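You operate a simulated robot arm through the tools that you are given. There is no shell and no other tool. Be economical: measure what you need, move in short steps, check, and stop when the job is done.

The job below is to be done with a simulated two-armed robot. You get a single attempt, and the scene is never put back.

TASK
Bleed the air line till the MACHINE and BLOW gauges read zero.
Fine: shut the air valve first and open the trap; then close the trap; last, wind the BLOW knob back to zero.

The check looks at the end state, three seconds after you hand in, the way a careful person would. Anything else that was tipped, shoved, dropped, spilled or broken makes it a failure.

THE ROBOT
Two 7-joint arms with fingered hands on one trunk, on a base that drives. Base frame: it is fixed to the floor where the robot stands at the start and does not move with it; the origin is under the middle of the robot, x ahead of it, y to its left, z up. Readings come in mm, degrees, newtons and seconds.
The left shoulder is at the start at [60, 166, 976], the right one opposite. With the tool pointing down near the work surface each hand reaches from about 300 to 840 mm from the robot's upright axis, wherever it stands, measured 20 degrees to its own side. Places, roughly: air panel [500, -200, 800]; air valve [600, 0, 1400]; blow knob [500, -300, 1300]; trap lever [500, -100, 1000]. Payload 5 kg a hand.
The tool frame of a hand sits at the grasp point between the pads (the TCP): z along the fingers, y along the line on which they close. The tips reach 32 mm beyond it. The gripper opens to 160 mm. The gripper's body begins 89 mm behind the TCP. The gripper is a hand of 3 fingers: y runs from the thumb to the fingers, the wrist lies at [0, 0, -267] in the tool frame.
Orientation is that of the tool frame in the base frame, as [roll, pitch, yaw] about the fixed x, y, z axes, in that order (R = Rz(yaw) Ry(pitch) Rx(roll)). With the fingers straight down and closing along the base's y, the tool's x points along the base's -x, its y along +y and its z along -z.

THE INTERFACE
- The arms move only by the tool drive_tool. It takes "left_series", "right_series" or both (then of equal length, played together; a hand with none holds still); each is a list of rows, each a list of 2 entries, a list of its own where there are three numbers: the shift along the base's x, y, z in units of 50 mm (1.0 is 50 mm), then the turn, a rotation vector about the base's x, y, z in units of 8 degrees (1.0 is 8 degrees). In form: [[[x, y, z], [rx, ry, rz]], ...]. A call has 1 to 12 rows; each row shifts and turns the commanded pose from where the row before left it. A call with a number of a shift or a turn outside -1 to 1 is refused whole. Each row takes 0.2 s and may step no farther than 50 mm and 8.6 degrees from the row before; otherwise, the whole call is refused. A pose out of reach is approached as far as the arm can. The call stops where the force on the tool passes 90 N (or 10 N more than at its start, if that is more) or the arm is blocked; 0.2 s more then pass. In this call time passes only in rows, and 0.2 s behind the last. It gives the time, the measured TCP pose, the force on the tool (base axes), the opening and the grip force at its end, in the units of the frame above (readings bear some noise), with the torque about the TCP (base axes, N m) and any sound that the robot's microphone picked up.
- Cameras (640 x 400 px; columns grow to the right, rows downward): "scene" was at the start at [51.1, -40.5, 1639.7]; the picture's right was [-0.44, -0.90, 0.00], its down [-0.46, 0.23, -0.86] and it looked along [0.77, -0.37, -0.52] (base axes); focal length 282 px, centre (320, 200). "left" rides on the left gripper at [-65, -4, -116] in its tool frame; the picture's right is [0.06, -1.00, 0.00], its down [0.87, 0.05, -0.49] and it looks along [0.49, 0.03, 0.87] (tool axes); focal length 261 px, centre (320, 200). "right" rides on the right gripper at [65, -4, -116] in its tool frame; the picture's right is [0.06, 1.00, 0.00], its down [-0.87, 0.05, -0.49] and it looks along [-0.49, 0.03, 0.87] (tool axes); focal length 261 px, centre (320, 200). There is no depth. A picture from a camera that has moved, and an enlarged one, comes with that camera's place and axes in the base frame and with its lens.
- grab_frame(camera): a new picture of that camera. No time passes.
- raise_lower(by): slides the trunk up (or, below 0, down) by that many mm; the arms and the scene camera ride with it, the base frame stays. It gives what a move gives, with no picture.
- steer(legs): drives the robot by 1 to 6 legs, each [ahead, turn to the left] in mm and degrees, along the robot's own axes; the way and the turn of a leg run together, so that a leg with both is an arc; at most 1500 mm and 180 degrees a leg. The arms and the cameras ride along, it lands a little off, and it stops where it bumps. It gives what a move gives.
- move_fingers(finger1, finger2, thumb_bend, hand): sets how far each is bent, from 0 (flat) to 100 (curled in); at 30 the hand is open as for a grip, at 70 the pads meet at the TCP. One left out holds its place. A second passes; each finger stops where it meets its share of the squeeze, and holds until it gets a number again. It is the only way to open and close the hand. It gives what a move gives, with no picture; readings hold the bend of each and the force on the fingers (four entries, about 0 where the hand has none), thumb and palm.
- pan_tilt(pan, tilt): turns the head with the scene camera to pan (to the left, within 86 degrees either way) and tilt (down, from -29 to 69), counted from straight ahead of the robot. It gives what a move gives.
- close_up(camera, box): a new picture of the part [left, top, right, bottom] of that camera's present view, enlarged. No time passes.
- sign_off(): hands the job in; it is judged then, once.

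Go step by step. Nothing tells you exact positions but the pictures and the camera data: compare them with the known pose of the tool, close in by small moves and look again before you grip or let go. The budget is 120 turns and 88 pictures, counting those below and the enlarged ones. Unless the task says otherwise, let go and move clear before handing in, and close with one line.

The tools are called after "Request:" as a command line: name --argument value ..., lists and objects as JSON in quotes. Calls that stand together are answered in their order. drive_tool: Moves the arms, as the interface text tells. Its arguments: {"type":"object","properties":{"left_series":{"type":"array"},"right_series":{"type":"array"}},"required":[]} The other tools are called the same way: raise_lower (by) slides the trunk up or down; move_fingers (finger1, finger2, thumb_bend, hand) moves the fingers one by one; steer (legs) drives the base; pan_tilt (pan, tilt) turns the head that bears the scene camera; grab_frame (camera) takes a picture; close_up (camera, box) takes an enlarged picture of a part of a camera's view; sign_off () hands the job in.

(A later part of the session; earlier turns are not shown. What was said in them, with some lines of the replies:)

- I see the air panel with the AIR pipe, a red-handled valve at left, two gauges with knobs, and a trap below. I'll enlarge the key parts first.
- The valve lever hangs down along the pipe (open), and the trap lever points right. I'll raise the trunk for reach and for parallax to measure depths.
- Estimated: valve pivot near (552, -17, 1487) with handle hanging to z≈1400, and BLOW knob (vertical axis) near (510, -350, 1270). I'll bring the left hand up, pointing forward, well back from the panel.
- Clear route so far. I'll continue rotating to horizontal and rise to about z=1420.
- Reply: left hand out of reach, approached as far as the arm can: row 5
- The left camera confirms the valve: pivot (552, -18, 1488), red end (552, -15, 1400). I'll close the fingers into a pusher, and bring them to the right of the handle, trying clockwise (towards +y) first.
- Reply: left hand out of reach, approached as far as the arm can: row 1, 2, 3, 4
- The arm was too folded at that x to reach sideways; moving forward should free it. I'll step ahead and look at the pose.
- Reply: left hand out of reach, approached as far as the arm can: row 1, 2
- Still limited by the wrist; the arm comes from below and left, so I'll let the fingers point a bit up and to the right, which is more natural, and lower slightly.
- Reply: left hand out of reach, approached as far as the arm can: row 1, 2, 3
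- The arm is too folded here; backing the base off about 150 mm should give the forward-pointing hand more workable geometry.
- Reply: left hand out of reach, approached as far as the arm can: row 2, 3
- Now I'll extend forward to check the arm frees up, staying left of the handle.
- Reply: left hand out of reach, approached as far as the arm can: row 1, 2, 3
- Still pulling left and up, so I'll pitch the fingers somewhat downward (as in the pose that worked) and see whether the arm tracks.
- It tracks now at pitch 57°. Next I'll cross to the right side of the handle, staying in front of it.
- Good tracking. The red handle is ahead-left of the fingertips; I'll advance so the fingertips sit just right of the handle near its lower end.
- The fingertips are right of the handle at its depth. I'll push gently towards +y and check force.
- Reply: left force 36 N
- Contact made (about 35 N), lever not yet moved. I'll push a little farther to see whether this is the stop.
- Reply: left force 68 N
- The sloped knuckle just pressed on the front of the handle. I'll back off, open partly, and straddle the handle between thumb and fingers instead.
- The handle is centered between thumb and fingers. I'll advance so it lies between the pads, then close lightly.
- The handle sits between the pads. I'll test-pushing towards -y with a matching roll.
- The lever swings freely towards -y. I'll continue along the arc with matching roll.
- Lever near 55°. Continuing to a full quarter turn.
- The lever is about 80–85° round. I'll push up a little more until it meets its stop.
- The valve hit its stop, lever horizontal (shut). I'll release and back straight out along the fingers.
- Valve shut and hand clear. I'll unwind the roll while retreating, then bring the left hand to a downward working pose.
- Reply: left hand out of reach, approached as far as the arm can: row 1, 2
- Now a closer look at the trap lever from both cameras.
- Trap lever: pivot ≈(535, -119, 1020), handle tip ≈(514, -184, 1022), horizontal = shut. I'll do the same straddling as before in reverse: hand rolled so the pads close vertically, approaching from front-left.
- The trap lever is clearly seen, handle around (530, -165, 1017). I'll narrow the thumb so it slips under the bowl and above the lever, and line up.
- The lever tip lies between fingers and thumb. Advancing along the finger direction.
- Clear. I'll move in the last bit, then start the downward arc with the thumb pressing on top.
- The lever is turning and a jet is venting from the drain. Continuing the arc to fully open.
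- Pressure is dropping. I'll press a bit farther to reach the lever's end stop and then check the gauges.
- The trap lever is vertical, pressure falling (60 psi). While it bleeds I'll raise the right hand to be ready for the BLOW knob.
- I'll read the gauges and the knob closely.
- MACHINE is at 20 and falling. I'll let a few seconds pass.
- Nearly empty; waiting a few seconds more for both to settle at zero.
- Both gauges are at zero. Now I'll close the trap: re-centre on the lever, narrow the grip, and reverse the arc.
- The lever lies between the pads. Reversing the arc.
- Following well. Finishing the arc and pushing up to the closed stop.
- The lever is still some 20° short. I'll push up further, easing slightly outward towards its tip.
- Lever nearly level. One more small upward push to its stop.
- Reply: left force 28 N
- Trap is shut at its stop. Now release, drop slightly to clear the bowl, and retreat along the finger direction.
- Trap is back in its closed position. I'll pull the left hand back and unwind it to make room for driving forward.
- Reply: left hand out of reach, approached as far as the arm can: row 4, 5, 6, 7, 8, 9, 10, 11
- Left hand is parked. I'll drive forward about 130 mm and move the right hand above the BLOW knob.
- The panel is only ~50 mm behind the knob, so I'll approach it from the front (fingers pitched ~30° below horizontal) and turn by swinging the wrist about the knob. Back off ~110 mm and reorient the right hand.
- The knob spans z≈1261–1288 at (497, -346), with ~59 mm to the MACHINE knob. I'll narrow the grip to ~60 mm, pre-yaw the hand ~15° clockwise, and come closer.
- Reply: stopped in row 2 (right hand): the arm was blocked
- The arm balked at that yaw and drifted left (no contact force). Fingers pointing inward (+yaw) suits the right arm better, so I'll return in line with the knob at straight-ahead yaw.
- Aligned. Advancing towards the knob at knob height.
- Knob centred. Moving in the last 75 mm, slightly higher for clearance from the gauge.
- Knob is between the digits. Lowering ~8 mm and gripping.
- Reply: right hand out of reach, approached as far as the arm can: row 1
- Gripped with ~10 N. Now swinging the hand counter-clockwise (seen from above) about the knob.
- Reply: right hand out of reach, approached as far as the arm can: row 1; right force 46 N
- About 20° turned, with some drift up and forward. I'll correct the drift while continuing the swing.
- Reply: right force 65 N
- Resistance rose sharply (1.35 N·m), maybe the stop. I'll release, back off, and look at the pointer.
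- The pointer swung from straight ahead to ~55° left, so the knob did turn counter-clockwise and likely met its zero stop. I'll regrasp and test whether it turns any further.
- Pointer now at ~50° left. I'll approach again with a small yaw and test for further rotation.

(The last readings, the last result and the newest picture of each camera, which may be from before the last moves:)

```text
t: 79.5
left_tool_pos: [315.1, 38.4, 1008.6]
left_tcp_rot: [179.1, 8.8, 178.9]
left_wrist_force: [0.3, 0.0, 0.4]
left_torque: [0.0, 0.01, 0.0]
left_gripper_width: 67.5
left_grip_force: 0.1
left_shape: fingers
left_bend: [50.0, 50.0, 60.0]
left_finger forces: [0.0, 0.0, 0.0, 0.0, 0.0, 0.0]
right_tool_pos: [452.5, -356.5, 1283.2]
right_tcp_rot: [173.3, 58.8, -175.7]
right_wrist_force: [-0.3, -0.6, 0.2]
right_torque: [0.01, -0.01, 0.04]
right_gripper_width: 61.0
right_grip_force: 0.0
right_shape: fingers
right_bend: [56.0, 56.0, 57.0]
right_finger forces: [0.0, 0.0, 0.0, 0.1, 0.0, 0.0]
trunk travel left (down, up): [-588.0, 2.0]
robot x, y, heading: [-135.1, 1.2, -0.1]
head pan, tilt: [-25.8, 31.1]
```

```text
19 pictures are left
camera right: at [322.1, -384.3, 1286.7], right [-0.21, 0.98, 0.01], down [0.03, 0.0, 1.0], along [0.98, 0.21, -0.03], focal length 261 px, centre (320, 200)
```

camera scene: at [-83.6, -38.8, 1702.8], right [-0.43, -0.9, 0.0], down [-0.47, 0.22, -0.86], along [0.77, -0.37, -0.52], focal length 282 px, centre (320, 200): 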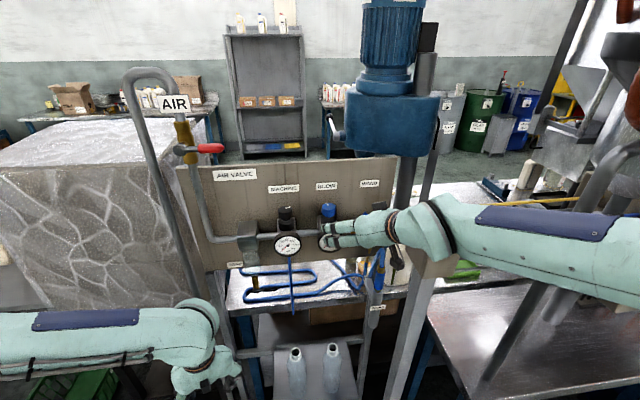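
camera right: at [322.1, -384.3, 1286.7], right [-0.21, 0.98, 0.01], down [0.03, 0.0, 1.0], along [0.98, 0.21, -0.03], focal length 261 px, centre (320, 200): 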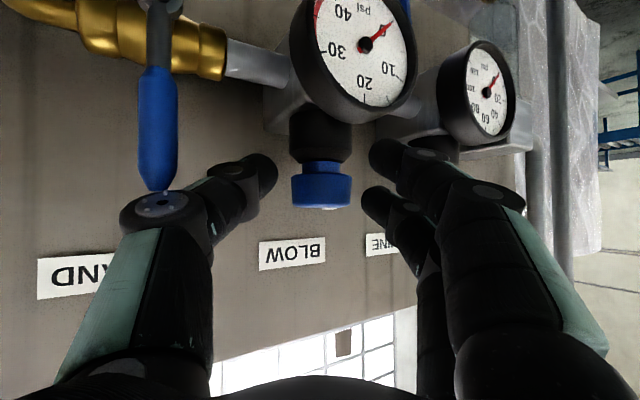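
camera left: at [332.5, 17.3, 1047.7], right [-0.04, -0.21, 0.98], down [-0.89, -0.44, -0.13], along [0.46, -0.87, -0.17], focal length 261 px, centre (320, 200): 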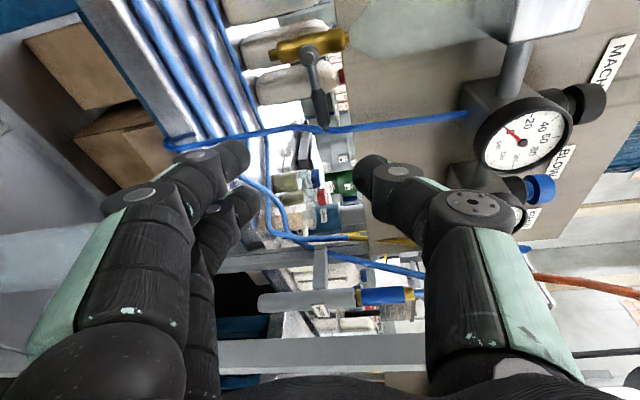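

Aligned again; advancing and gripping.

Request:
drive_tool --right_series '[[[0.45, 0.1, -0.05], [0, 0, 0]], [[0.42, 0.1, -0.05], [0, 0, 0]]]'

Request:
move_fingers --hand "right" --finger1 72 --finger2 72 --thumb_bend 72

Request:
drive_tool --right_series '[[[0, 0, 0], [0, 0, 0.5]], [[0, 0, 0], [0, 0, 0.5]]]'

Request:
drive_tool --right_series '[[[0, 0, 0], [0, 0, 0.5]], [[0, 0, 0], [0, 0, 0.5]]]'

Request:
grab_frame --camera "right"

```text
t: 80.1
left_tool_pos: [315.1, 38.9, 1008.6]
left_tcp_rot: [179.0, 8.8, 178.8]
left_wrist_force: [0.4, -0.2, 0.2]
left_torque: [0.0, 0.02, 0.02]
left_gripper_width: 67.3
left_grip_force: 0.1
left_shape: fingers
left_bend: [50.0, 50.0, 60.0]
left_finger forces: [0.0, 0.1, 0.0, 0.1, 0.1, 0.0]
right_tool_pos: [493.7, -344.7, 1278.1]
right_tcp_rot: [173.3, 58.9, -175.7]
right_wrist_force: [-1.2, 0.4, -0.4]
right_torque: [0.02, 0.07, -0.02]
right_gripper_width: 59.7
right_grip_force: 0.1
right_shape: fingers
right_bend: [56.0, 56.0, 57.0]
right_finger forces: [0.0, 0.0, 0.1, 0.1, 1.5, 0.0]
trunk travel left (down, up): [-588.0, 2.0]
robot x, y, heading: [-131.3, 0.0, -0.1]
head pan, tilt: [-25.8, 31.1]
```

```text
t: 81.1
left_tool_pos: [316.5, 37.5, 1007.5]
left_tcp_rot: [179.1, 8.7, 178.9]
left_wrist_force: [-1.1, 0.2, 0.3]
left_torque: [0.0, -0.01, -0.01]
left_gripper_width: 67.3
left_grip_force: 0.1
left_shape: fingers
left_bend: [50.0, 50.0, 60.0]
left_finger forces: [0.0, 0.0, 0.1, 0.0, 0.0, 0.0]
right_tool_pos: [496.7, -345.5, 1278.9]
right_tcp_rot: [173.2, 58.8, -175.5]
right_wrist_force: [15.2, -1.0, 3.4]
right_torque: [0.2, -0.1, 0.08]
right_gripper_width: 35.7
right_grip_force: 17.7
right_shape: fingers
right_bend: [67.0, 70.0, 66.0]
right_finger forces: [9.6, 5.5, 0.1, 0.0, 19.9, 0.1]
trunk travel left (down, up): [-588.0, 2.0]
robot x, y, heading: [-133.3, 3.0, 0.1]
head pan, tilt: [-25.8, 31.1]
```

```text
t: 81.7
left_tool_pos: [315.7, 38.8, 1007.3]
left_tcp_rot: [179.1, 8.7, 179.0]
left_wrist_force: [-1.1, -1.0, -0.8]
left_torque: [0.02, 0.0, -0.01]
left_gripper_width: 67.4
left_grip_force: 0.1
left_shape: fingers
left_bend: [50.0, 50.0, 60.0]
left_finger forces: [0.0, 0.0, 0.0, 0.0, 0.1, 0.0]
right_tool_pos: [496.7, -345.3, 1279.0]
right_tcp_rot: [173.3, 58.9, -167.7]
right_wrist_force: [21.2, -0.4, 7.3]
right_torque: [0.27, -0.47, -0.24]
right_gripper_width: 34.8
right_grip_force: 18.7
right_shape: fingers
right_bend: [67.0, 71.0, 66.0]
right_finger forces: [13.7, 4.2, 0.0, 0.0, 18.6, 0.0]
trunk travel left (down, up): [-588.0, 2.0]
robot x, y, heading: [-137.1, 2.7, -0.2]
head pan, tilt: [-25.8, 31.1]
```

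```text
t: 82.3
left_tool_pos: [316.5, 38.6, 1007.2]
left_tcp_rot: [179.0, 8.7, 178.8]
left_wrist_force: [-0.9, -0.2, -0.5]
left_torque: [-0.04, 0.01, 0.0]
left_gripper_width: 67.5
left_grip_force: 0.0
left_shape: fingers
left_bend: [50.0, 50.0, 60.0]
left_finger forces: [0.1, 0.0, 0.0, 0.0, 0.0, 0.0]
right_tool_pos: [498.6, -344.2, 1277.4]
right_tcp_rot: [173.1, 59.0, -159.6]
right_wrist_force: [27.8, 1.6, 13.7]
right_torque: [0.48, -0.61, -0.33]
right_gripper_width: 33.5
right_grip_force: 21.5
right_shape: fingers
right_bend: [67.0, 71.0, 67.0]
right_finger forces: [20.1, 3.3, 0.1, 0.0, 19.0, 0.0]
trunk travel left (down, up): [-588.0, 2.0]
robot x, y, heading: [-137.6, 0.4, 0.1]
head pan, tilt: [-25.8, 31.1]
```

```text
18 pictures are left
camera right: at [380.7, -406.9, 1281.8], right [-0.47, 0.88, 0.01], down [0.03, 0.01, 1.0], along [0.88, 0.47, -0.03], focal length 261 px, centre (320, 200)
```

right: 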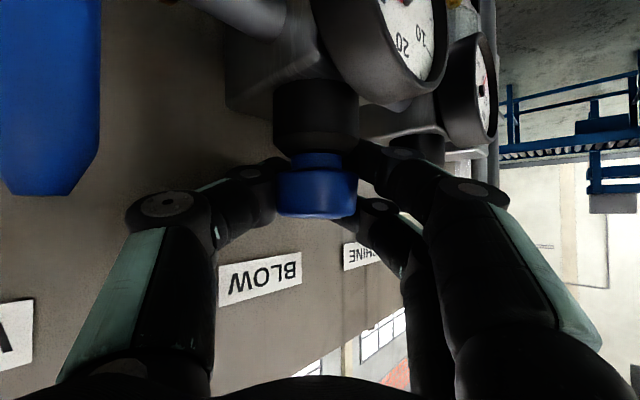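

Resistance is present from the outset this time. I'll add another 16° and then release to compare the pointer.

Request:
drive_tool --right_series '[[[-0.03, 0, 0], [0, 0, 0.6]], [[-0.03, 0, 0], [0, 0, 0.6]], [[0, 0, 0], [0, 0, 0.6]]]'

Request:
move_fingers --hand "right" --finger1 56 --finger2 56 --thumb_bend 57

Request:
drive_tool --right_series '[[[-0.5, -0.5, 0.2], [0, 0, 0]], [[-0.6, -0.5, 0.2], [0, 0, 0]], [[-0.6, -0.3, 0.1], [0, 0, 0]]]'

Request:
close_up --camera "scene" --box '[300, 190, 350, 230]'

```text
t: 83.1
left_tool_pos: [318.1, 38.3, 1007.0]
left_tcp_rot: [178.9, 8.8, 178.9]
left_wrist_force: [-0.7, 0.8, 0.6]
left_torque: [-0.04, -0.02, 0.03]
left_gripper_width: 67.2
left_grip_force: 0.0
left_shape: fingers
left_bend: [50.0, 50.0, 60.0]
left_finger forces: [0.0, 0.1, 0.0, 0.0, 0.1, 0.0]
right_tool_pos: [495.7, -343.5, 1279.0]
right_tcp_rot: [173.0, 58.9, -145.4]
right_wrist_force: [33.9, 6.9, 17.5]
right_torque: [0.36, -0.6, -0.21]
right_gripper_width: 34.6
right_grip_force: 22.1
right_shape: fingers
right_bend: [67.0, 71.0, 66.0]
right_finger forces: [14.7, 5.3, 0.0, 0.1, 24.6, 0.0]
trunk travel left (down, up): [-588.0, 2.0]
robot x, y, heading: [-135.8, 1.0, 0.2]
head pan, tilt: [-25.8, 31.1]
```

```text
t: 84.1
left_tool_pos: [315.7, 38.3, 1007.7]
left_tcp_rot: [179.0, 8.8, 178.7]
left_wrist_force: [0.4, -0.4, -0.4]
left_torque: [0.01, 0.0, -0.02]
left_gripper_width: 67.6
left_grip_force: 0.2
left_shape: fingers
left_bend: [50.0, 50.0, 60.0]
left_finger forces: [0.0, 0.1, 0.0, 0.0, 0.1, 0.0]
right_tool_pos: [490.6, -346.1, 1277.5]
right_tcp_rot: [173.2, 58.9, -145.3]
right_wrist_force: [-2.2, 2.4, -1.2]
right_torque: [0.02, 0.11, 0.05]
right_gripper_width: 59.6
right_grip_force: 1.2
right_shape: fingers
right_bend: [56.0, 56.0, 57.0]
right_finger forces: [0.0, 0.0, 0.0, 0.1, 3.1, 0.1]
trunk travel left (down, up): [-588.0, 2.0]
robot x, y, heading: [-134.8, 2.6, -0.0]
head pan, tilt: [-25.8, 31.1]
```

```text
t: 84.9
left_tool_pos: [315.4, 38.8, 1008.3]
left_tcp_rot: [179.1, 8.7, 179.0]
left_wrist_force: [0.2, -0.3, 0.2]
left_torque: [0.01, 0.0, 0.03]
left_gripper_width: 67.5
left_grip_force: 0.0
left_shape: fingers
left_bend: [50.0, 50.0, 60.0]
left_finger forces: [0.0, 0.0, 0.1, 0.0, 0.0, 0.0]
right_tool_pos: [403.9, -413.3, 1303.9]
right_tcp_rot: [173.3, 58.9, -145.3]
right_wrist_force: [-0.4, 0.2, 0.1]
right_torque: [-0.01, -0.02, -0.03]
right_gripper_width: 62.6
right_grip_force: 0.1
right_shape: fingers
right_bend: [56.0, 56.0, 56.0]
right_finger forces: [0.1, 0.1, 0.1, 0.0, 0.0, 0.1]
trunk travel left (down, up): [-588.0, 2.0]
robot x, y, heading: [-132.2, 1.7, 0.1]
head pan, tilt: [-25.8, 31.1]
```

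```text
10.00 times, centred on (325, 210) of scene
camera zoom: at [-84.9, -39.3, 1702.8], right [-0.43, -0.9, 0.0], down [-0.46, 0.22, -0.86], along [0.77, -0.37, -0.52], focal length 2821 px, centre (270, 100)
```

zoom: 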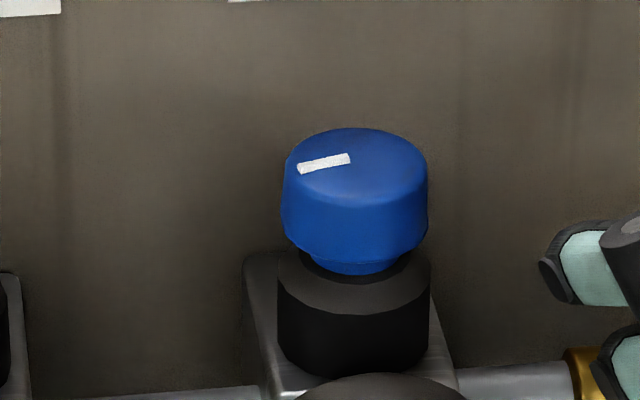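

The pointer moved on to ~85°, so it wasn't at the stop. I'll regrasp and continue.

Request:
drive_tool --right_series '[[[-0.2, 0.1, 0], [0, 0, -0.8]], [[-0.1, 0.2, -0.1], [0, 0, -0.8]], [[0, 0.3, -0.2], [0, 0, -0.8]], [[0, 0.3, -0.1], [0, 0, -0.8]], [[0.5, 0.1, 0], [0, 0, 0]], [[0.6, 0.13, 0], [0, 0, 0]]]'

Request:
grab_frame --camera "right"

```text
t: 86.3
left_tool_pos: [315.9, 38.4, 1007.2]
left_tcp_rot: [178.9, 8.6, 178.8]
left_wrist_force: [0.0, -0.9, 0.1]
left_torque: [0.02, 0.06, -0.02]
left_gripper_width: 67.5
left_grip_force: 0.0
left_shape: fingers
left_bend: [50.0, 50.0, 60.0]
left_finger forces: [0.0, 0.0, 0.0, 0.1, 0.0, 0.0]
right_tool_pos: [449.3, -354.4, 1281.1]
right_tcp_rot: [173.2, 58.8, -171.1]
right_wrist_force: [0.6, -0.8, 0.1]
right_torque: [0.02, 0.0, 0.03]
right_gripper_width: 62.8
right_grip_force: 0.0
right_shape: fingers
right_bend: [56.0, 56.0, 56.0]
right_finger forces: [0.0, 0.0, 0.1, 0.0, 0.0, 0.1]
trunk travel left (down, up): [-588.0, 2.0]
robot x, y, heading: [-136.9, 1.6, 0.2]
head pan, tilt: [-25.8, 31.1]
```

```text
16 pictures are left
camera right: at [320.9, -393.1, 1283.7], right [-0.29, 0.96, 0.01], down [0.03, 0.0, 1.0], along [0.96, 0.29, -0.03], focal length 261 px, centre (320, 200)
```

right: 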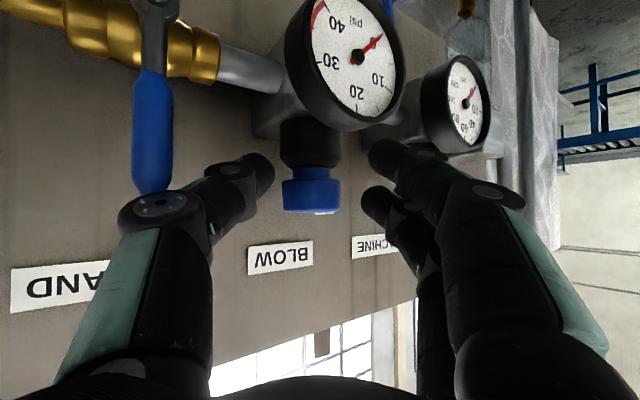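

Aligned; going in, gripping and turning further in stages.

Request:
drive_tool --right_series '[[[0.45, 0.07, 0], [0, 0, 0]], [[0.45, 0.08, -0.04], [0, 0, 0]]]'

Request:
move_fingers --hand "right" --finger1 72 --finger2 72 --thumb_bend 72

Request:
drive_tool --right_series '[[[0, 0, 0], [0, 0, 0.6]], [[0, 0, 0], [0, 0, 0.6]]]'

Request:
drive_tool --right_series '[[[0, 0, 0], [0, 0, 0.6]], [[0, 0, 0], [0, 0, 0.6]]]'

Request:
drive_tool --right_series '[[[-0.03, 0, 0], [0, 0, 0.6]], [[-0.03, 0, 0], [0, 0, 0.6]]]'

Request:
grab_frame --camera "right"

```text
t: 86.9
left_tool_pos: [315.3, 38.7, 1008.4]
left_tcp_rot: [179.0, 8.9, 178.8]
left_wrist_force: [0.6, -0.4, -0.4]
left_torque: [0.0, -0.02, -0.02]
left_gripper_width: 67.3
left_grip_force: 0.0
left_shape: fingers
left_bend: [50.0, 50.0, 60.0]
left_finger forces: [0.1, 0.0, 0.1, 0.0, 0.0, 0.0]
right_tool_pos: [491.7, -345.3, 1279.5]
right_tcp_rot: [173.4, 58.9, -170.8]
right_wrist_force: [-2.4, 0.4, -0.3]
right_torque: [0.03, 0.08, -0.01]
right_gripper_width: 60.8
right_grip_force: 1.2
right_shape: fingers
right_bend: [56.0, 56.0, 57.0]
right_finger forces: [0.0, 0.0, 0.0, 0.1, 1.9, 0.0]
trunk travel left (down, up): [-588.0, 2.0]
robot x, y, heading: [-136.4, 1.0, 0.1]
head pan, tilt: [-25.8, 31.1]
```

```text
t: 87.9
left_tool_pos: [316.2, 39.9, 1007.8]
left_tcp_rot: [179.0, 8.7, 178.8]
left_wrist_force: [-0.4, -0.5, -0.4]
left_torque: [0.0, -0.01, 0.03]
left_gripper_width: 67.4
left_grip_force: 0.0
left_shape: fingers
left_bend: [50.0, 50.0, 60.0]
left_finger forces: [0.0, 0.1, 0.0, 0.0, 0.0, 0.1]
right_tool_pos: [493.5, -344.3, 1280.1]
right_tcp_rot: [173.4, 58.8, -170.9]
right_wrist_force: [13.3, -2.3, 3.6]
right_torque: [0.11, -0.15, 0.02]
right_gripper_width: 36.5
right_grip_force: 18.1
right_shape: fingers
right_bend: [67.0, 70.0, 66.0]
right_finger forces: [9.4, 6.2, 0.1, 0.1, 20.5, 0.0]
trunk travel left (down, up): [-588.0, 2.0]
robot x, y, heading: [-133.9, 2.0, 0.0]
head pan, tilt: [-25.8, 31.1]
```

```text
t: 88.5
left_tool_pos: [316.3, 38.4, 1007.6]
left_tcp_rot: [179.0, 8.7, 178.9]
left_wrist_force: [0.4, -0.6, 0.6]
left_torque: [0.01, 0.02, 0.0]
left_gripper_width: 67.2
left_grip_force: 0.0
left_shape: fingers
left_bend: [50.0, 50.0, 60.0]
left_finger forces: [0.0, 0.0, 0.0, 0.0, 0.0, 0.0]
right_tool_pos: [493.6, -344.8, 1280.0]
right_tcp_rot: [173.2, 58.8, -161.2]
right_wrist_force: [19.4, -1.1, 4.5]
right_torque: [0.21, -0.29, -0.18]
right_gripper_width: 36.4
right_grip_force: 19.1
right_shape: fingers
right_bend: [67.0, 70.0, 66.0]
right_finger forces: [11.4, 5.1, 0.1, 0.0, 20.4, 0.0]
trunk travel left (down, up): [-588.0, 2.0]
robot x, y, heading: [-132.8, 0.8, 0.2]
head pan, tilt: [-25.8, 31.1]
```

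```text
t: 89.1
left_tool_pos: [316.9, 38.3, 1007.6]
left_tcp_rot: [179.0, 8.6, 178.9]
left_wrist_force: [0.2, -0.3, 0.3]
left_torque: [0.02, 0.0, -0.02]
left_gripper_width: 67.2
left_grip_force: 0.0
left_shape: fingers
left_bend: [50.0, 50.0, 60.0]
left_finger forces: [0.1, 0.0, 0.0, 0.1, 0.0, 0.0]
right_tool_pos: [494.5, -346.7, 1280.4]
right_tcp_rot: [173.2, 58.8, -151.7]
right_wrist_force: [21.0, 1.0, 6.3]
right_torque: [0.36, -0.35, -0.21]
right_gripper_width: 35.4
right_grip_force: 19.3
right_shape: fingers
right_bend: [67.0, 70.0, 66.0]
right_finger forces: [13.8, 4.4, 0.0, 0.1, 20.4, 0.0]
trunk travel left (down, up): [-588.0, 2.0]
robot x, y, heading: [-138.6, 1.9, 0.0]
head pan, tilt: [-25.8, 31.1]
```

```text
t: 89.7
left_tool_pos: [317.0, 38.8, 1007.5]
left_tcp_rot: [179.1, 8.8, 178.9]
left_wrist_force: [1.2, -0.3, -0.1]
left_torque: [0.02, 0.04, 0.01]
left_gripper_width: 67.2
left_grip_force: 0.1
left_shape: fingers
left_bend: [50.0, 50.0, 60.0]
left_finger forces: [0.0, 0.0, 0.0, 0.1, 0.0, 0.0]
right_tool_pos: [492.1, -346.1, 1279.6]
right_tcp_rot: [173.3, 59.0, -142.3]
right_wrist_force: [28.7, 3.9, 6.9]
right_torque: [0.23, -0.28, -0.28]
right_gripper_width: 35.8
right_grip_force: 20.9
right_shape: fingers
right_bend: [68.0, 70.0, 66.0]
right_finger forces: [10.4, 7.5, 0.0, 0.1, 24.0, 0.0]
trunk travel left (down, up): [-588.0, 2.0]
robot x, y, heading: [-133.4, 2.0, -0.2]
head pan, tilt: [-25.8, 31.1]
```

```text
15 pictures are left
camera right: at [399.5, -440.5, 1283.7], right [-0.71, 0.7, 0.01], down [0.02, 0.01, 1.0], along [0.7, 0.71, -0.03], focal length 261 px, centre (320, 200)
```

right: 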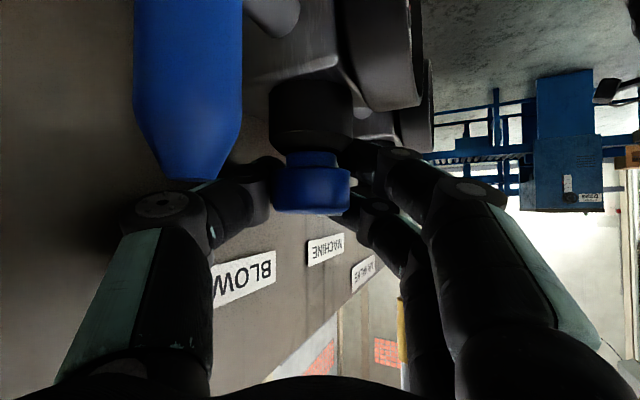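

Thumb knuckle is close to the WAND handle, so I stop the swing here, release, and check the pointer.

Request:
move_fingers --hand "right" --finger1 56 --finger2 56 --thumb_bend 58

Request:
drive_tool --right_series '[[[-0.5, -0.5, 0.2], [0, 0, 0]], [[-0.6, -0.5, 0.2], [0, 0, 0]], [[-0.6, -0.3, 0.1], [0, 0, 0]]]'

Request:
close_up --camera "scene" --box '[300, 190, 350, 230]'

```text
t: 90.7
left_tool_pos: [316.2, 38.0, 1007.6]
left_tcp_rot: [178.9, 8.8, 178.8]
left_wrist_force: [0.2, -1.0, 0.2]
left_torque: [0.0, -0.01, 0.01]
left_gripper_width: 67.4
left_grip_force: 0.1
left_shape: fingers
left_bend: [50.0, 50.0, 60.0]
left_finger forces: [0.1, 0.0, 0.0, 0.0, 0.0, 0.1]
right_tool_pos: [488.4, -346.2, 1280.7]
right_tcp_rot: [173.4, 58.8, -142.1]
right_wrist_force: [-0.3, 0.7, 0.6]
right_torque: [0.02, 0.0, -0.04]
right_gripper_width: 61.1
right_grip_force: 0.0
right_shape: fingers
right_bend: [56.0, 56.0, 57.0]
right_finger forces: [0.0, 0.1, 0.1, 0.1, 0.0, 0.0]
trunk travel left (down, up): [-588.0, 2.0]
robot x, y, heading: [-134.7, 6.1, 0.1]
head pan, tilt: [-25.8, 31.1]
```

```text
t: 91.5
left_tool_pos: [315.1, 39.0, 1008.3]
left_tcp_rot: [179.0, 8.8, 178.9]
left_wrist_force: [0.2, -0.1, 0.4]
left_torque: [-0.01, -0.02, 0.03]
left_gripper_width: 67.4
left_grip_force: 0.1
left_shape: fingers
left_bend: [50.0, 50.0, 60.0]
left_finger forces: [0.0, 0.0, 0.0, 0.0, 0.0, 0.0]
right_tool_pos: [403.9, -413.2, 1304.9]
right_tcp_rot: [173.3, 58.9, -142.0]
right_wrist_force: [-0.5, -0.4, 0.3]
right_torque: [0.01, -0.02, -0.02]
right_gripper_width: 61.0
right_grip_force: 0.1
right_shape: fingers
right_bend: [56.0, 56.0, 57.0]
right_finger forces: [0.0, 0.0, 0.0, 0.1, 0.0, 0.0]
trunk travel left (down, up): [-588.0, 2.0]
robot x, y, heading: [-132.0, 0.3, 0.2]
head pan, tilt: [-25.8, 31.1]
```

```text
10.00 times, centred on (325, 210) of scene
camera zoom: at [-84.7, -39.4, 1702.8], right [-0.43, -0.9, 0.0], down [-0.46, 0.22, -0.86], along [0.77, -0.37, -0.52], focal length 2821 px, centre (270, 100)
```

zoom: 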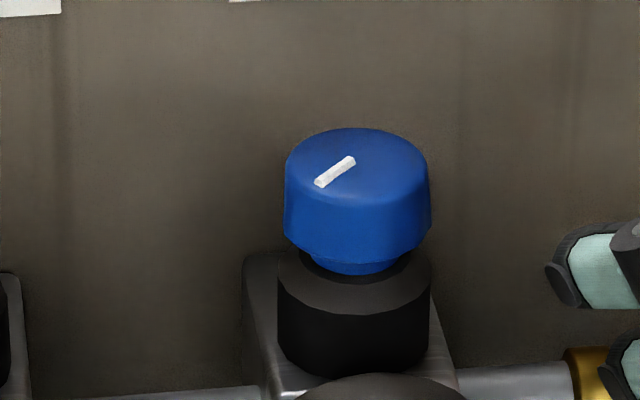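

Now ~117°, still turning. I'll keep winding with the same repeatable approach, starting from a lower yaw for a longer stroke.

Request:
drive_tool --right_series '[[[-0.2, 0.1, 0], [0, 0, -0.85]], [[-0.1, 0.2, -0.1], [0, 0, -0.85]], [[0, 0.3, -0.2], [0, 0, -0.85]], [[0, 0.3, -0.1], [0, 0, -0.85]], [[0.3, 0.12, 0], [0, 0, -0.85]], [[0.8, 0.1, 0], [0, 0, 0]]]'

Request:
grab_frame --camera "right"

```text
t: 92.9
left_tool_pos: [316.7, 37.7, 1007.1]
left_tcp_rot: [179.0, 8.7, 178.8]
left_wrist_force: [0.8, 0.3, 0.7]
left_torque: [0.02, 0.07, 0.02]
left_gripper_width: 67.4
left_grip_force: 0.2
left_shape: fingers
left_bend: [50.0, 50.0, 60.0]
left_finger forces: [0.0, 0.0, 0.0, 0.1, 0.1, 0.1]
right_tool_pos: [445.5, -354.7, 1285.5]
right_tcp_rot: [173.3, 58.8, -176.1]
right_wrist_force: [-0.5, 0.2, -0.2]
right_torque: [0.03, 0.01, 0.03]
right_gripper_width: 60.8
right_grip_force: 0.1
right_shape: fingers
right_bend: [56.0, 56.0, 57.0]
right_finger forces: [0.1, 0.0, 0.1, 0.1, 0.0, 0.0]
trunk travel left (down, up): [-588.0, 2.0]
robot x, y, heading: [-133.8, 1.8, 0.1]
head pan, tilt: [-25.8, 31.1]
```

```text
13 pictures are left
camera right: at [316.1, -381.1, 1288.3], right [-0.2, 0.98, 0.01], down [0.03, 0.0, 1.0], along [0.98, 0.2, -0.03], focal length 261 px, centre (320, 200)
```

right: 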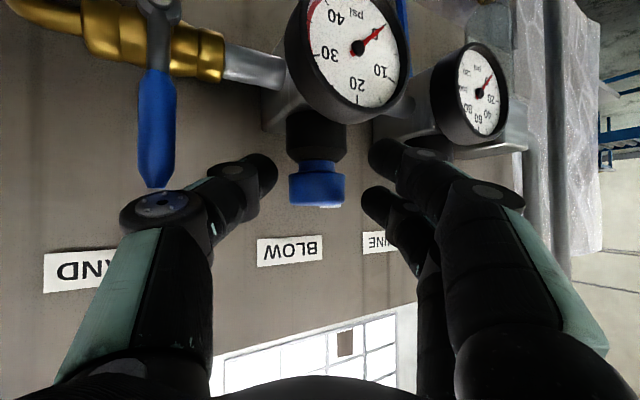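

Good alignment. In, grip, and turn ~40° in stages, watching the torque for a stop.

Request:
drive_tool --right_series '[[[0.45, 0.09, -0.05], [0, 0, 0]], [[0.5, 0.09, -0.05], [0, 0, 0]]]'

Request:
move_fingers --hand "right" --finger1 72 --finger2 72 --thumb_bend 72

Request:
drive_tool --right_series '[[[0, 0, 0], [0, 0, 0.7]], [[0, 0, 0], [0, 0, 0.7]]]'

Request:
drive_tool --right_series '[[[0, 0, 0], [0, 0, 0.7]], [[0, 0, 0], [0, 0, 0.7]]]'

Request:
drive_tool --right_series '[[[-0.03, 0, 0], [0, 0, 0.7]], [[-0.03, 0, 0], [0, 0, 0.6]]]'

Request:
move_fingers --hand "right" --finger1 56 --finger2 56 --thumb_bend 58

Request:
drive_tool --right_series '[[[-0.5, -0.5, 0.2], [0, 0, 0]], [[-0.6, -0.5, 0.2], [0, 0, 0]], [[-0.6, -0.3, 0.1], [0, 0, 0]]]'

Request:
close_up --camera "scene" --box '[300, 190, 350, 230]'

```text
t: 93.5
left_tool_pos: [316.1, 37.9, 1007.5]
left_tcp_rot: [178.9, 8.7, 178.9]
left_wrist_force: [0.4, -0.4, 0.1]
left_torque: [-0.01, -0.02, 0.02]
left_gripper_width: 67.4
left_grip_force: 0.0
left_shape: fingers
left_bend: [50.0, 50.0, 60.0]
left_finger forces: [0.0, 0.0, 0.0, 0.1, 0.0, 0.0]
right_tool_pos: [492.2, -346.1, 1280.5]
right_tcp_rot: [173.3, 58.8, -176.1]
right_wrist_force: [0.8, 0.2, -0.2]
right_torque: [0.03, 0.02, -0.02]
right_gripper_width: 60.8
right_grip_force: 0.0
right_shape: fingers
right_bend: [56.0, 56.0, 57.0]
right_finger forces: [0.1, 0.0, 0.1, 0.1, 0.0, 0.0]
trunk travel left (down, up): [-588.0, 2.0]
robot x, y, heading: [-135.0, 1.6, 0.1]
head pan, tilt: [-25.8, 31.1]
```

```text
t: 94.5
left_tool_pos: [316.5, 38.6, 1007.6]
left_tcp_rot: [179.0, 8.8, 178.9]
left_wrist_force: [0.6, -0.1, -0.2]
left_torque: [0.0, 0.03, 0.0]
left_gripper_width: 67.1
left_grip_force: 0.0
left_shape: fingers
left_bend: [50.0, 50.0, 60.0]
left_finger forces: [0.1, 0.0, 0.0, 0.0, 0.0, 0.0]
right_tool_pos: [492.9, -347.1, 1279.4]
right_tcp_rot: [173.4, 58.8, -176.1]
right_wrist_force: [9.5, -0.6, 0.0]
right_torque: [0.16, -0.09, 0.01]
right_gripper_width: 37.6
right_grip_force: 17.9
right_shape: fingers
right_bend: [66.0, 68.0, 66.0]
right_finger forces: [9.0, 7.3, 0.0, 0.1, 18.7, 0.1]
trunk travel left (down, up): [-588.0, 2.0]
robot x, y, heading: [-133.5, 0.8, 0.0]
head pan, tilt: [-25.8, 31.1]
```

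```text
t: 95.1
left_tool_pos: [317.7, 39.6, 1006.4]
left_tcp_rot: [179.0, 8.7, 178.9]
left_wrist_force: [-0.4, -0.3, 0.9]
left_torque: [0.03, -0.03, -0.02]
left_gripper_width: 67.1
left_grip_force: 0.0
left_shape: fingers
left_bend: [50.0, 50.0, 60.0]
left_finger forces: [0.1, 0.0, 0.1, 0.0, 0.0, 0.1]
right_tool_pos: [495.6, -346.9, 1281.0]
right_tcp_rot: [173.2, 58.8, -164.9]
right_wrist_force: [21.8, -2.9, 2.5]
right_torque: [0.15, -0.24, -0.58]
right_gripper_width: 35.5
right_grip_force: 19.7
right_shape: fingers
right_bend: [66.0, 68.0, 67.0]
right_finger forces: [12.0, 10.5, 0.0, 0.1, 17.0, 0.0]
trunk travel left (down, up): [-588.0, 2.0]
robot x, y, heading: [-136.6, 0.4, -0.1]
head pan, tilt: [-25.8, 31.1]
```

```text
t: 95.7
left_tool_pos: [316.8, 39.0, 1006.3]
left_tcp_rot: [179.0, 8.5, 178.9]
left_wrist_force: [0.1, -0.4, 0.2]
left_torque: [-0.02, -0.03, 0.02]
left_gripper_width: 67.3
left_grip_force: 0.1
left_shape: fingers
left_bend: [50.0, 50.0, 60.0]
left_finger forces: [0.0, 0.1, 0.0, 0.0, 0.0, 0.1]
right_tool_pos: [495.2, -345.2, 1281.5]
right_tcp_rot: [173.1, 58.9, -153.8]
right_wrist_force: [29.4, 2.7, 8.3]
right_torque: [0.25, -0.36, -0.6]
right_gripper_width: 34.6
right_grip_force: 22.1
right_shape: fingers
right_bend: [66.0, 68.0, 67.0]
right_finger forces: [13.4, 11.6, 0.0, 0.0, 18.8, 0.1]
trunk travel left (down, up): [-588.0, 2.0]
robot x, y, heading: [-136.1, 2.5, 0.3]
head pan, tilt: [-25.8, 31.1]
```

```text
t: 96.3
left_tool_pos: [318.1, 38.2, 1007.0]
left_tcp_rot: [179.0, 8.8, 178.9]
left_wrist_force: [-0.8, -0.2, 0.1]
left_torque: [-0.01, 0.04, -0.01]
left_gripper_width: 67.4
left_grip_force: 0.0
left_shape: fingers
left_bend: [50.0, 50.0, 60.0]
left_finger forces: [0.1, 0.1, 0.0, 0.0, 0.0, 0.1]
right_tool_pos: [491.7, -346.9, 1280.3]
right_tcp_rot: [173.2, 58.9, -143.5]
right_wrist_force: [28.9, 0.4, 14.1]
right_torque: [0.21, -0.38, -0.55]
right_gripper_width: 36.4
right_grip_force: 21.7
right_shape: fingers
right_bend: [67.0, 68.0, 66.0]
right_finger forces: [11.7, 10.0, 0.0, 0.0, 21.9, 0.1]
trunk travel left (down, up): [-588.0, 2.0]
robot x, y, heading: [-133.3, 2.6, 0.0]
head pan, tilt: [-25.8, 31.1]
```

```text
t: 97.3
left_tool_pos: [316.0, 38.4, 1007.3]
left_tcp_rot: [179.1, 8.7, 178.8]
left_wrist_force: [-0.2, 0.4, -0.1]
left_torque: [0.0, -0.01, 0.01]
left_gripper_width: 67.2
left_grip_force: 0.1
left_shape: fingers
left_bend: [50.0, 50.0, 60.0]
left_finger forces: [0.1, 0.0, 0.0, 0.1, 0.0, 0.0]
right_tool_pos: [488.2, -347.6, 1280.9]
right_tcp_rot: [173.3, 58.8, -143.3]
right_wrist_force: [-0.5, 0.3, 0.7]
right_torque: [0.03, 0.03, -0.01]
right_gripper_width: 61.1
right_grip_force: 0.1
right_shape: fingers
right_bend: [56.0, 56.0, 57.0]
right_finger forces: [0.0, 0.0, 0.1, 0.0, 0.0, 0.1]
trunk travel left (down, up): [-588.0, 2.0]
robot x, y, heading: [-134.9, 1.7, 0.0]
head pan, tilt: [-25.8, 31.1]
```

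```text
t: 98.1
left_tool_pos: [315.3, 38.8, 1008.2]
left_tcp_rot: [179.0, 8.8, 178.9]
left_wrist_force: [-0.4, 0.3, 1.0]
left_torque: [0.0, -0.01, -0.02]
left_gripper_width: 67.1
left_grip_force: 0.0
left_shape: fingers
left_bend: [50.0, 50.0, 60.0]
left_finger forces: [0.0, 0.1, 0.1, 0.1, 0.0, 0.0]
right_tool_pos: [403.4, -412.1, 1305.8]
right_tcp_rot: [173.3, 58.8, -143.2]
right_wrist_force: [0.5, 0.0, 0.0]
right_torque: [-0.03, 0.0, 0.03]
right_gripper_width: 61.2
right_grip_force: 0.2
right_shape: fingers
right_bend: [56.0, 56.0, 57.0]
right_finger forces: [0.0, 0.0, 0.0, 0.0, 0.1, 0.1]
trunk travel left (down, up): [-588.0, 2.0]
robot x, y, heading: [-136.8, -0.0, 0.0]
head pan, tilt: [-25.8, 31.1]
```

```text
10.00 times, centred on (325, 210) of scene
camera zoom: at [-84.6, -39.4, 1702.8], right [-0.43, -0.9, 0.0], down [-0.46, 0.22, -0.86], along [0.77, -0.37, -0.52], focal length 2821 px, centre (270, 100)
```

zoom: 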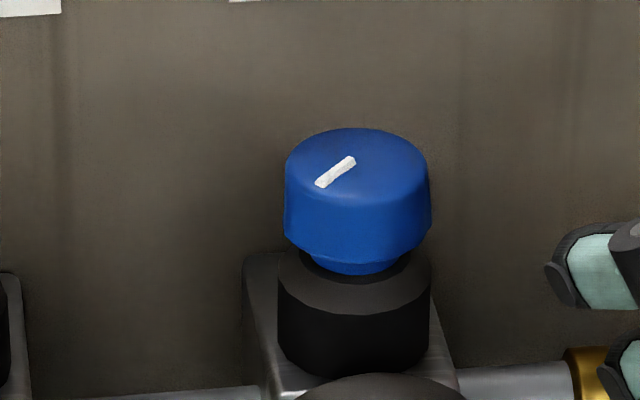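

The knob slipped in the grip at a higher constant torque and the pointer stayed put: it is at its zero stop. I'll move the right hand clear and do a final check.

Request:
drive_tool --right_series '[[[-0.6, -0.3, 0.2], [0, 0, 0]], [[-0.6, -0.3, 0.2], [0, 0, 0]]]'

Request:
grab_frame --camera "scene"

Request:
close_up --camera "scene" --box '[160, 130, 400, 310]'

Request:
close_up --camera "scene" --box '[225, 200, 345, 300]'

```text
t: 98.7
left_tool_pos: [315.3, 39.6, 1007.1]
left_tcp_rot: [179.0, 8.8, 178.9]
left_wrist_force: [0.3, -0.3, 0.6]
left_torque: [0.0, 0.01, -0.02]
left_gripper_width: 67.5
left_grip_force: 0.1
left_shape: fingers
left_bend: [50.0, 50.0, 60.0]
left_finger forces: [0.1, 0.1, 0.0, 0.1, 0.0, 0.0]
right_tool_pos: [341.4, -444.8, 1326.7]
right_tcp_rot: [173.2, 58.8, -143.3]
right_wrist_force: [0.4, -0.2, -0.5]
right_torque: [0.0, -0.03, 0.0]
right_gripper_width: 61.1
right_grip_force: 0.0
right_shape: fingers
right_bend: [56.0, 56.0, 57.0]
right_finger forces: [0.0, 0.1, 0.0, 0.0, 0.0, 0.1]
trunk travel left (down, up): [-588.0, 2.0]
robot x, y, heading: [-132.9, 1.0, -0.1]
head pan, tilt: [-25.8, 31.1]
```

```text
11 pictures are left
camera scene: at [-83.8, -39.2, 1702.7], right [-0.43, -0.9, 0.0], down [-0.46, 0.22, -0.86], along [0.77, -0.37, -0.52], focal length 282 px, centre (320, 200)
```

scene: 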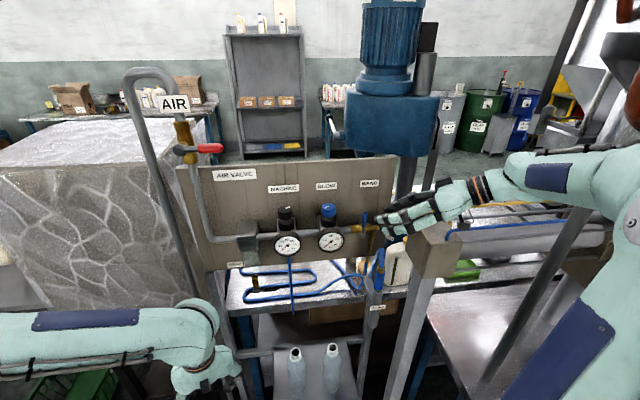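

```text
2.22 times, centred on (280, 220) of scene
camera zoom: at [-83.8, -39.2, 1702.7], right [-0.43, -0.9, 0.0], down [-0.46, 0.22, -0.86], along [0.77, -0.37, -0.52], focal length 627 px, centre (409, 156)
```

zoom: 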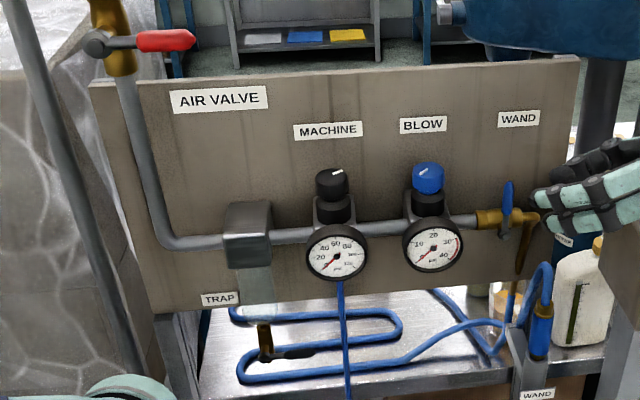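

```text
4.00 times, centred on (285, 250) of scene
camera zoom: at [-83.8, -39.2, 1702.7], right [-0.43, -0.9, 0.0], down [-0.46, 0.22, -0.86], along [0.77, -0.37, -0.52], focal length 1128 px, centre (460, 0)
```

zoom: 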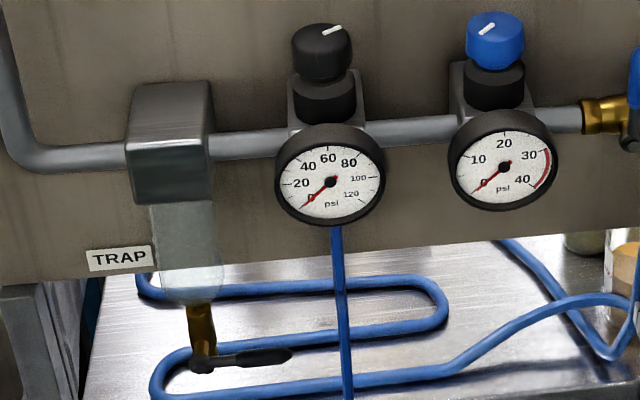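

Both gauges read zero, the air valve is shut, the trap is closed again, the BLOW knob is at its stop, and both hands are clear. Handing in.

Request:
sign_off

```text
The job is handed in.
```

The air line is bled: MACHINE and BLOW both read zero, the air valve is shut, the trap is closed again, and the BLOW knob is wound back to its stop. Nothing else was moved that I could see.
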